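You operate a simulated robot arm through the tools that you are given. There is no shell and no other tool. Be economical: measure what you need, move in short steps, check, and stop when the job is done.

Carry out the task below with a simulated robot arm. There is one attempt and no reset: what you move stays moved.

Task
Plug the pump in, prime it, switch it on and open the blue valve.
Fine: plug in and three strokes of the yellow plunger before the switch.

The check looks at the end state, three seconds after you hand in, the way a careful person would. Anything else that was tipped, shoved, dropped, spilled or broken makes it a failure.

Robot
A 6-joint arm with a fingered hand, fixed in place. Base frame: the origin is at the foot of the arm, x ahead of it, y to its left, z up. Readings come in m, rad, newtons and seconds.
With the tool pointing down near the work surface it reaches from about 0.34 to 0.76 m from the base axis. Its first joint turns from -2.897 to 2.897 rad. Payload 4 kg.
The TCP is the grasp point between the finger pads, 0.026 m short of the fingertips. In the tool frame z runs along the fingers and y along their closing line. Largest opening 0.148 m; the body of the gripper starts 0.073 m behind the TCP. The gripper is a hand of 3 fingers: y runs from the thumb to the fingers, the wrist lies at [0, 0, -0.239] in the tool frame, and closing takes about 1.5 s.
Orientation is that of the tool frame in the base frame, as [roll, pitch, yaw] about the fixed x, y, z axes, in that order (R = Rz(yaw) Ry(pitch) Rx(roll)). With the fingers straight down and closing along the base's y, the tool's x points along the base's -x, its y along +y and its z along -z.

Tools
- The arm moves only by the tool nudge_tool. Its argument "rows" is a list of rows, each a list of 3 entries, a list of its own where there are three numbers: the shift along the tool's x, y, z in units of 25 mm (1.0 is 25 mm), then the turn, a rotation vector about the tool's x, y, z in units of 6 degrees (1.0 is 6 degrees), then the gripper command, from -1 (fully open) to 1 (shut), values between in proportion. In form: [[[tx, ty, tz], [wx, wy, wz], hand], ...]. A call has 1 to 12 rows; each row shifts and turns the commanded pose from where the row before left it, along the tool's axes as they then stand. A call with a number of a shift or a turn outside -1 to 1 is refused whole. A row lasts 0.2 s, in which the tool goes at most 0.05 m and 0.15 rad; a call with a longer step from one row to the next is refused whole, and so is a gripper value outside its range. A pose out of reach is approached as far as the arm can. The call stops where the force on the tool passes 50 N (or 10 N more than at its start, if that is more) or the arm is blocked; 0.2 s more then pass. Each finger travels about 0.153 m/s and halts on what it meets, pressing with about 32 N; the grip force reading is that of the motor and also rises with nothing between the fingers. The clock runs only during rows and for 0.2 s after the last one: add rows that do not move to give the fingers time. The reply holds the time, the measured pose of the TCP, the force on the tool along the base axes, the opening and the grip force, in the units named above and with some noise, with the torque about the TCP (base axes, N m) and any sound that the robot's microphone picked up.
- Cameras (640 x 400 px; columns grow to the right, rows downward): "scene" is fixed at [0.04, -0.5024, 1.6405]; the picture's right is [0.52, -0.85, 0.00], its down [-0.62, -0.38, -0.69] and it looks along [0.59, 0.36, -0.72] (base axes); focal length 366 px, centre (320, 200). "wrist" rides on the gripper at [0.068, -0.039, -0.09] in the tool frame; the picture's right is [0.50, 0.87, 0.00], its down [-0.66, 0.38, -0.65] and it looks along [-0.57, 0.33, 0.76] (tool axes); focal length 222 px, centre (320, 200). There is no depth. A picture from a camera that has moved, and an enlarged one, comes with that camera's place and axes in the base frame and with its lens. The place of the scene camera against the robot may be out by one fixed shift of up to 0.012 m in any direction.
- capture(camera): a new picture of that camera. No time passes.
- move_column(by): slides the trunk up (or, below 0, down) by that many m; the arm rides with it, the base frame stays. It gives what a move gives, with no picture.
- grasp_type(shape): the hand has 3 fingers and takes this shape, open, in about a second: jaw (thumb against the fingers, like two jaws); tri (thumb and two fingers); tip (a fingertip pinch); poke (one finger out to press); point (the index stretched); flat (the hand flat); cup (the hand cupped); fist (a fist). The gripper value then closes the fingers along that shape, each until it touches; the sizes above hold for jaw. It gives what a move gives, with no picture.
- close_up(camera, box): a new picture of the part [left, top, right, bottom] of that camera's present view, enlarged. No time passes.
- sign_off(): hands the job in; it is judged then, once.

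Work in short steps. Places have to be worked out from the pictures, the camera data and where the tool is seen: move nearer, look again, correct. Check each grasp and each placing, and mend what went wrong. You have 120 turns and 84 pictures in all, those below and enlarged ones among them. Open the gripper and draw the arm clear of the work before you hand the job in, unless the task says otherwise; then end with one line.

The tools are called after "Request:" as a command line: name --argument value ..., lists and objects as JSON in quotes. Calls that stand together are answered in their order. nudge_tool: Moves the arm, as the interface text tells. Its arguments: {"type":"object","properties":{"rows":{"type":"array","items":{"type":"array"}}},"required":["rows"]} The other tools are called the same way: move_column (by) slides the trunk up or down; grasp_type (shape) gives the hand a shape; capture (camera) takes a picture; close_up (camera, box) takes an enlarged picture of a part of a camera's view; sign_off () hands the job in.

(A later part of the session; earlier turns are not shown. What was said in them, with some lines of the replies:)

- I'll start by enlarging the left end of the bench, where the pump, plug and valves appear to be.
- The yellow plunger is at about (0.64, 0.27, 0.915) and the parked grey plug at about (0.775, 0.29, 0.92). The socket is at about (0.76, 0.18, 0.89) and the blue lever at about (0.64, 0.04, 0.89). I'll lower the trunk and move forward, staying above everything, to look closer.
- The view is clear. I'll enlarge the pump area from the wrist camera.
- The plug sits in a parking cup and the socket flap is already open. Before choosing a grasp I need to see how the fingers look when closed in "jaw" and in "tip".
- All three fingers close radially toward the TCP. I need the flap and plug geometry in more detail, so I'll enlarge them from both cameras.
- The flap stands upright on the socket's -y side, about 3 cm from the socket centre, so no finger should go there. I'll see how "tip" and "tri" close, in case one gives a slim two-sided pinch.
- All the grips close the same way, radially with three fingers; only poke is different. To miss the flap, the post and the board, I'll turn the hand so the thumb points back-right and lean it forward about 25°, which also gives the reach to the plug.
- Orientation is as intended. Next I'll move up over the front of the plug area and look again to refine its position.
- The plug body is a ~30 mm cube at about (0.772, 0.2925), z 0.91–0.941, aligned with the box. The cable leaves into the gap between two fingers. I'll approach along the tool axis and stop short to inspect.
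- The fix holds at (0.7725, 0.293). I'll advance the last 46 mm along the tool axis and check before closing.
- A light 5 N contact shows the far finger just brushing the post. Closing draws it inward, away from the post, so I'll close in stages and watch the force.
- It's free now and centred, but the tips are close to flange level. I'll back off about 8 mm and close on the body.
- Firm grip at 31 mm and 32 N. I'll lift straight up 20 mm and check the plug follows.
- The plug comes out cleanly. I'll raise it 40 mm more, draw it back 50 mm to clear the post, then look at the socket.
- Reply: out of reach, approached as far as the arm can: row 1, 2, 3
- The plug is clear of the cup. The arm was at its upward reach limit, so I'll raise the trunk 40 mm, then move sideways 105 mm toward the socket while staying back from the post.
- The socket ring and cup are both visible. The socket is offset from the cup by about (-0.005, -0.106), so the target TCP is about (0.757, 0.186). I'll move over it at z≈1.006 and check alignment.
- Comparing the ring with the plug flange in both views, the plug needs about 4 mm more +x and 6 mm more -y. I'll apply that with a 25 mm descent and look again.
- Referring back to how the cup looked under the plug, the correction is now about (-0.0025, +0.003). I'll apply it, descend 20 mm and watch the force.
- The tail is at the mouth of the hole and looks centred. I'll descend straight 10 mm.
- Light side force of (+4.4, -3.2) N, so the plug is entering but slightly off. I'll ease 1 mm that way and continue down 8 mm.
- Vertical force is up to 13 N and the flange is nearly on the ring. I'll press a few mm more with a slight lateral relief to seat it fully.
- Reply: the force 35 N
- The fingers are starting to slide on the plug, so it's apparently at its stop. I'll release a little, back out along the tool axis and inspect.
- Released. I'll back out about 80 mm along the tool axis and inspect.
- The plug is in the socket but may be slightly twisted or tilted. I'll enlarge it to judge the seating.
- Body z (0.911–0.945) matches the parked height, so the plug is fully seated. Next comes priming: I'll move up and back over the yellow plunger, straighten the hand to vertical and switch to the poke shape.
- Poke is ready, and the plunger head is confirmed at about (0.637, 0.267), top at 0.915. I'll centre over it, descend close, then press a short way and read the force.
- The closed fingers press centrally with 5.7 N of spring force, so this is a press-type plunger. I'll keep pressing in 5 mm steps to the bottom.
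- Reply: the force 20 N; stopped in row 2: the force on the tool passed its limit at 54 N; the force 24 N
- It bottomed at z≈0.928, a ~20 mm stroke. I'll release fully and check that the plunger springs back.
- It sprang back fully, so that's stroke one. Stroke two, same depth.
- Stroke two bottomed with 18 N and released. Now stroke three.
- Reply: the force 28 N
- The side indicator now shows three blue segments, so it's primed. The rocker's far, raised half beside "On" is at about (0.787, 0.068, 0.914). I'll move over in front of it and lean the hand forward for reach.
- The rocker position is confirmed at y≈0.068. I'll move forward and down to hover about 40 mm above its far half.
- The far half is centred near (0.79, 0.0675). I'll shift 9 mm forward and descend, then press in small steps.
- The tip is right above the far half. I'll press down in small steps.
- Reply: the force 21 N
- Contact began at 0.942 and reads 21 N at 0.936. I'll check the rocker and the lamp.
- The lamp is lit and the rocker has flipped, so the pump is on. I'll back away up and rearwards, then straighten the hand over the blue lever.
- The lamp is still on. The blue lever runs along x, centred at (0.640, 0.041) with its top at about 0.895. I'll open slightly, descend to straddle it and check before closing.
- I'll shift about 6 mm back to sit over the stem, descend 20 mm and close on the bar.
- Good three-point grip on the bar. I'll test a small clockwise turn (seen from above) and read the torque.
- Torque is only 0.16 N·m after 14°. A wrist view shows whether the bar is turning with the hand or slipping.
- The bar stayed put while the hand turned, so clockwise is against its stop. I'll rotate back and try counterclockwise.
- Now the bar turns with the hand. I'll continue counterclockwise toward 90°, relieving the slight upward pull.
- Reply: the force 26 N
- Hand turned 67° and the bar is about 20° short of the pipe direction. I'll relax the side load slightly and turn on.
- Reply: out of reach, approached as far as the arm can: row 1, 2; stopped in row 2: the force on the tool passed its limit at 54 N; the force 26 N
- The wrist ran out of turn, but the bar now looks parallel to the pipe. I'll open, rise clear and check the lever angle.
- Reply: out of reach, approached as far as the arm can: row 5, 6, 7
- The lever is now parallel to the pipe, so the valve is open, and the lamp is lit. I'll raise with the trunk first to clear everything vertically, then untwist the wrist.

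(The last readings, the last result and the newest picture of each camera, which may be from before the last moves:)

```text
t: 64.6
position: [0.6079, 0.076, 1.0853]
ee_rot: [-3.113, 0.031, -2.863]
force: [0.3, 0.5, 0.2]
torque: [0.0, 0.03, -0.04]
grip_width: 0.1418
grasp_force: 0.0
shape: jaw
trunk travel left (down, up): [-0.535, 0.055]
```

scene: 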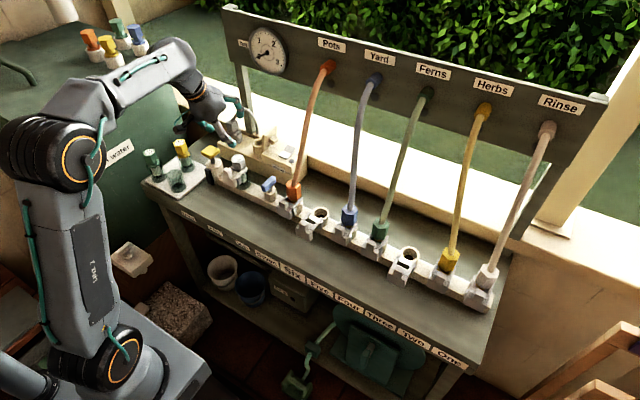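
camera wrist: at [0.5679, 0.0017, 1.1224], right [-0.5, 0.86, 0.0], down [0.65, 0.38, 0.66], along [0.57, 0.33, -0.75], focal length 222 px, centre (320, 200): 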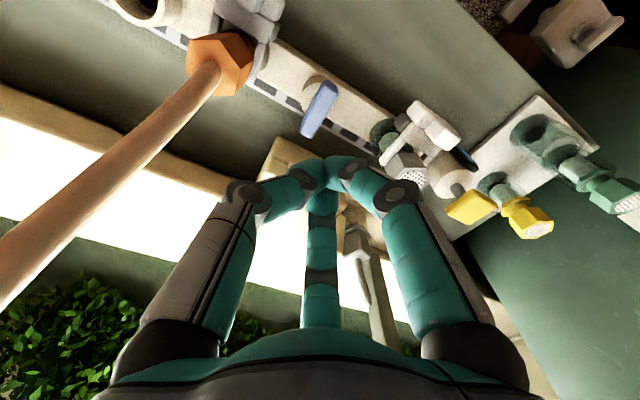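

Clear. I'll pull back from the bench and take a final look.

Request:
nudge_tool --rows '[[[0.7, 0.6, 0], [0, 0, 0], -1], [[0.7, 0.6, 0], [0, 0, 0], -1], [[0.7, 0.6, 0], [0, 0, 0], -1], [[0.7, 0.6, 0], [0, 0, 0], -1], [[0.7, 0.6, 0], [0, 0, 0], -1], [[0.7, 0.6, 0], [0, 0, 0], -1], [[0.7, 0.6, 0], [0, 0, 0], -1], [[0.7, 0.6, 0], [0, 0, 0], -1]]'

Request:
capture --camera "scene"

Request:
close_up --camera "scene" --box '[180, 110, 308, 206]'

```text
t: 66.4
position: [0.4388, 0.1527, 1.0782]
ee_rot: [-3.113, 0.032, -2.858]
force: [0.6, -0.3, 0.6]
torque: [0.01, 0.03, -0.01]
grip_width: 0.1419
grasp_force: 0.0
shape: jaw
trunk travel left (down, up): [-0.535, 0.055]
```

```text
9 pictures are left
```

scene: 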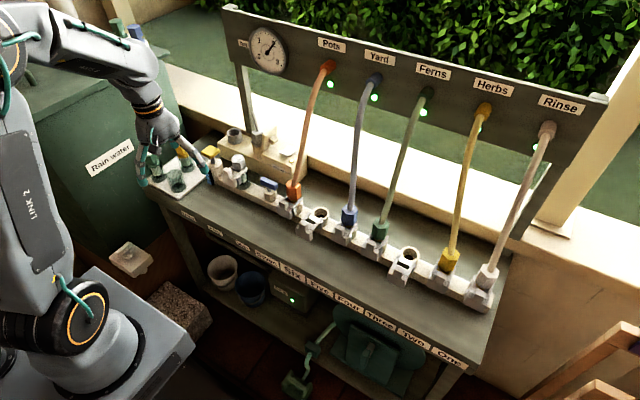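

```text
4.17 times, centred on (244, 158) of scene
camera zoom: at [0.04, -0.5024, 1.6405], right [0.52, -0.85, 0.0], down [-0.62, -0.38, -0.69], along [0.59, 0.36, -0.72], focal length 1526 px, centre (637, 375)
```

zoom: 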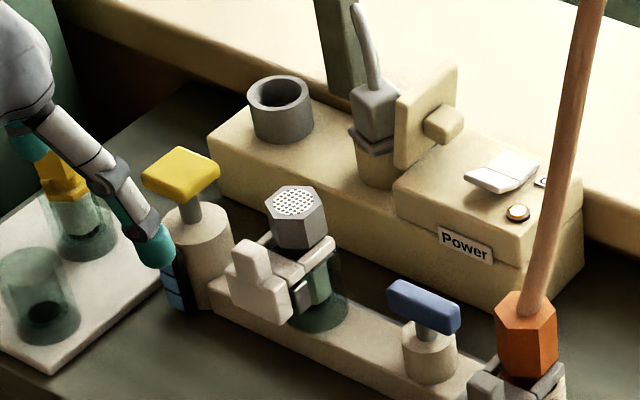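

All the outlet lights are green, the gauge has risen, the pump light is on and nothing has been disturbed. The hand is open and clear of the work, so I'm handing in.

Request:
sign_off

```text
The job is handed in.
```

I plugged the pump in, primed it with three full strokes of the yellow plunger, switched it on (power lamp lit) and opened the blue valve; the job is handed in.
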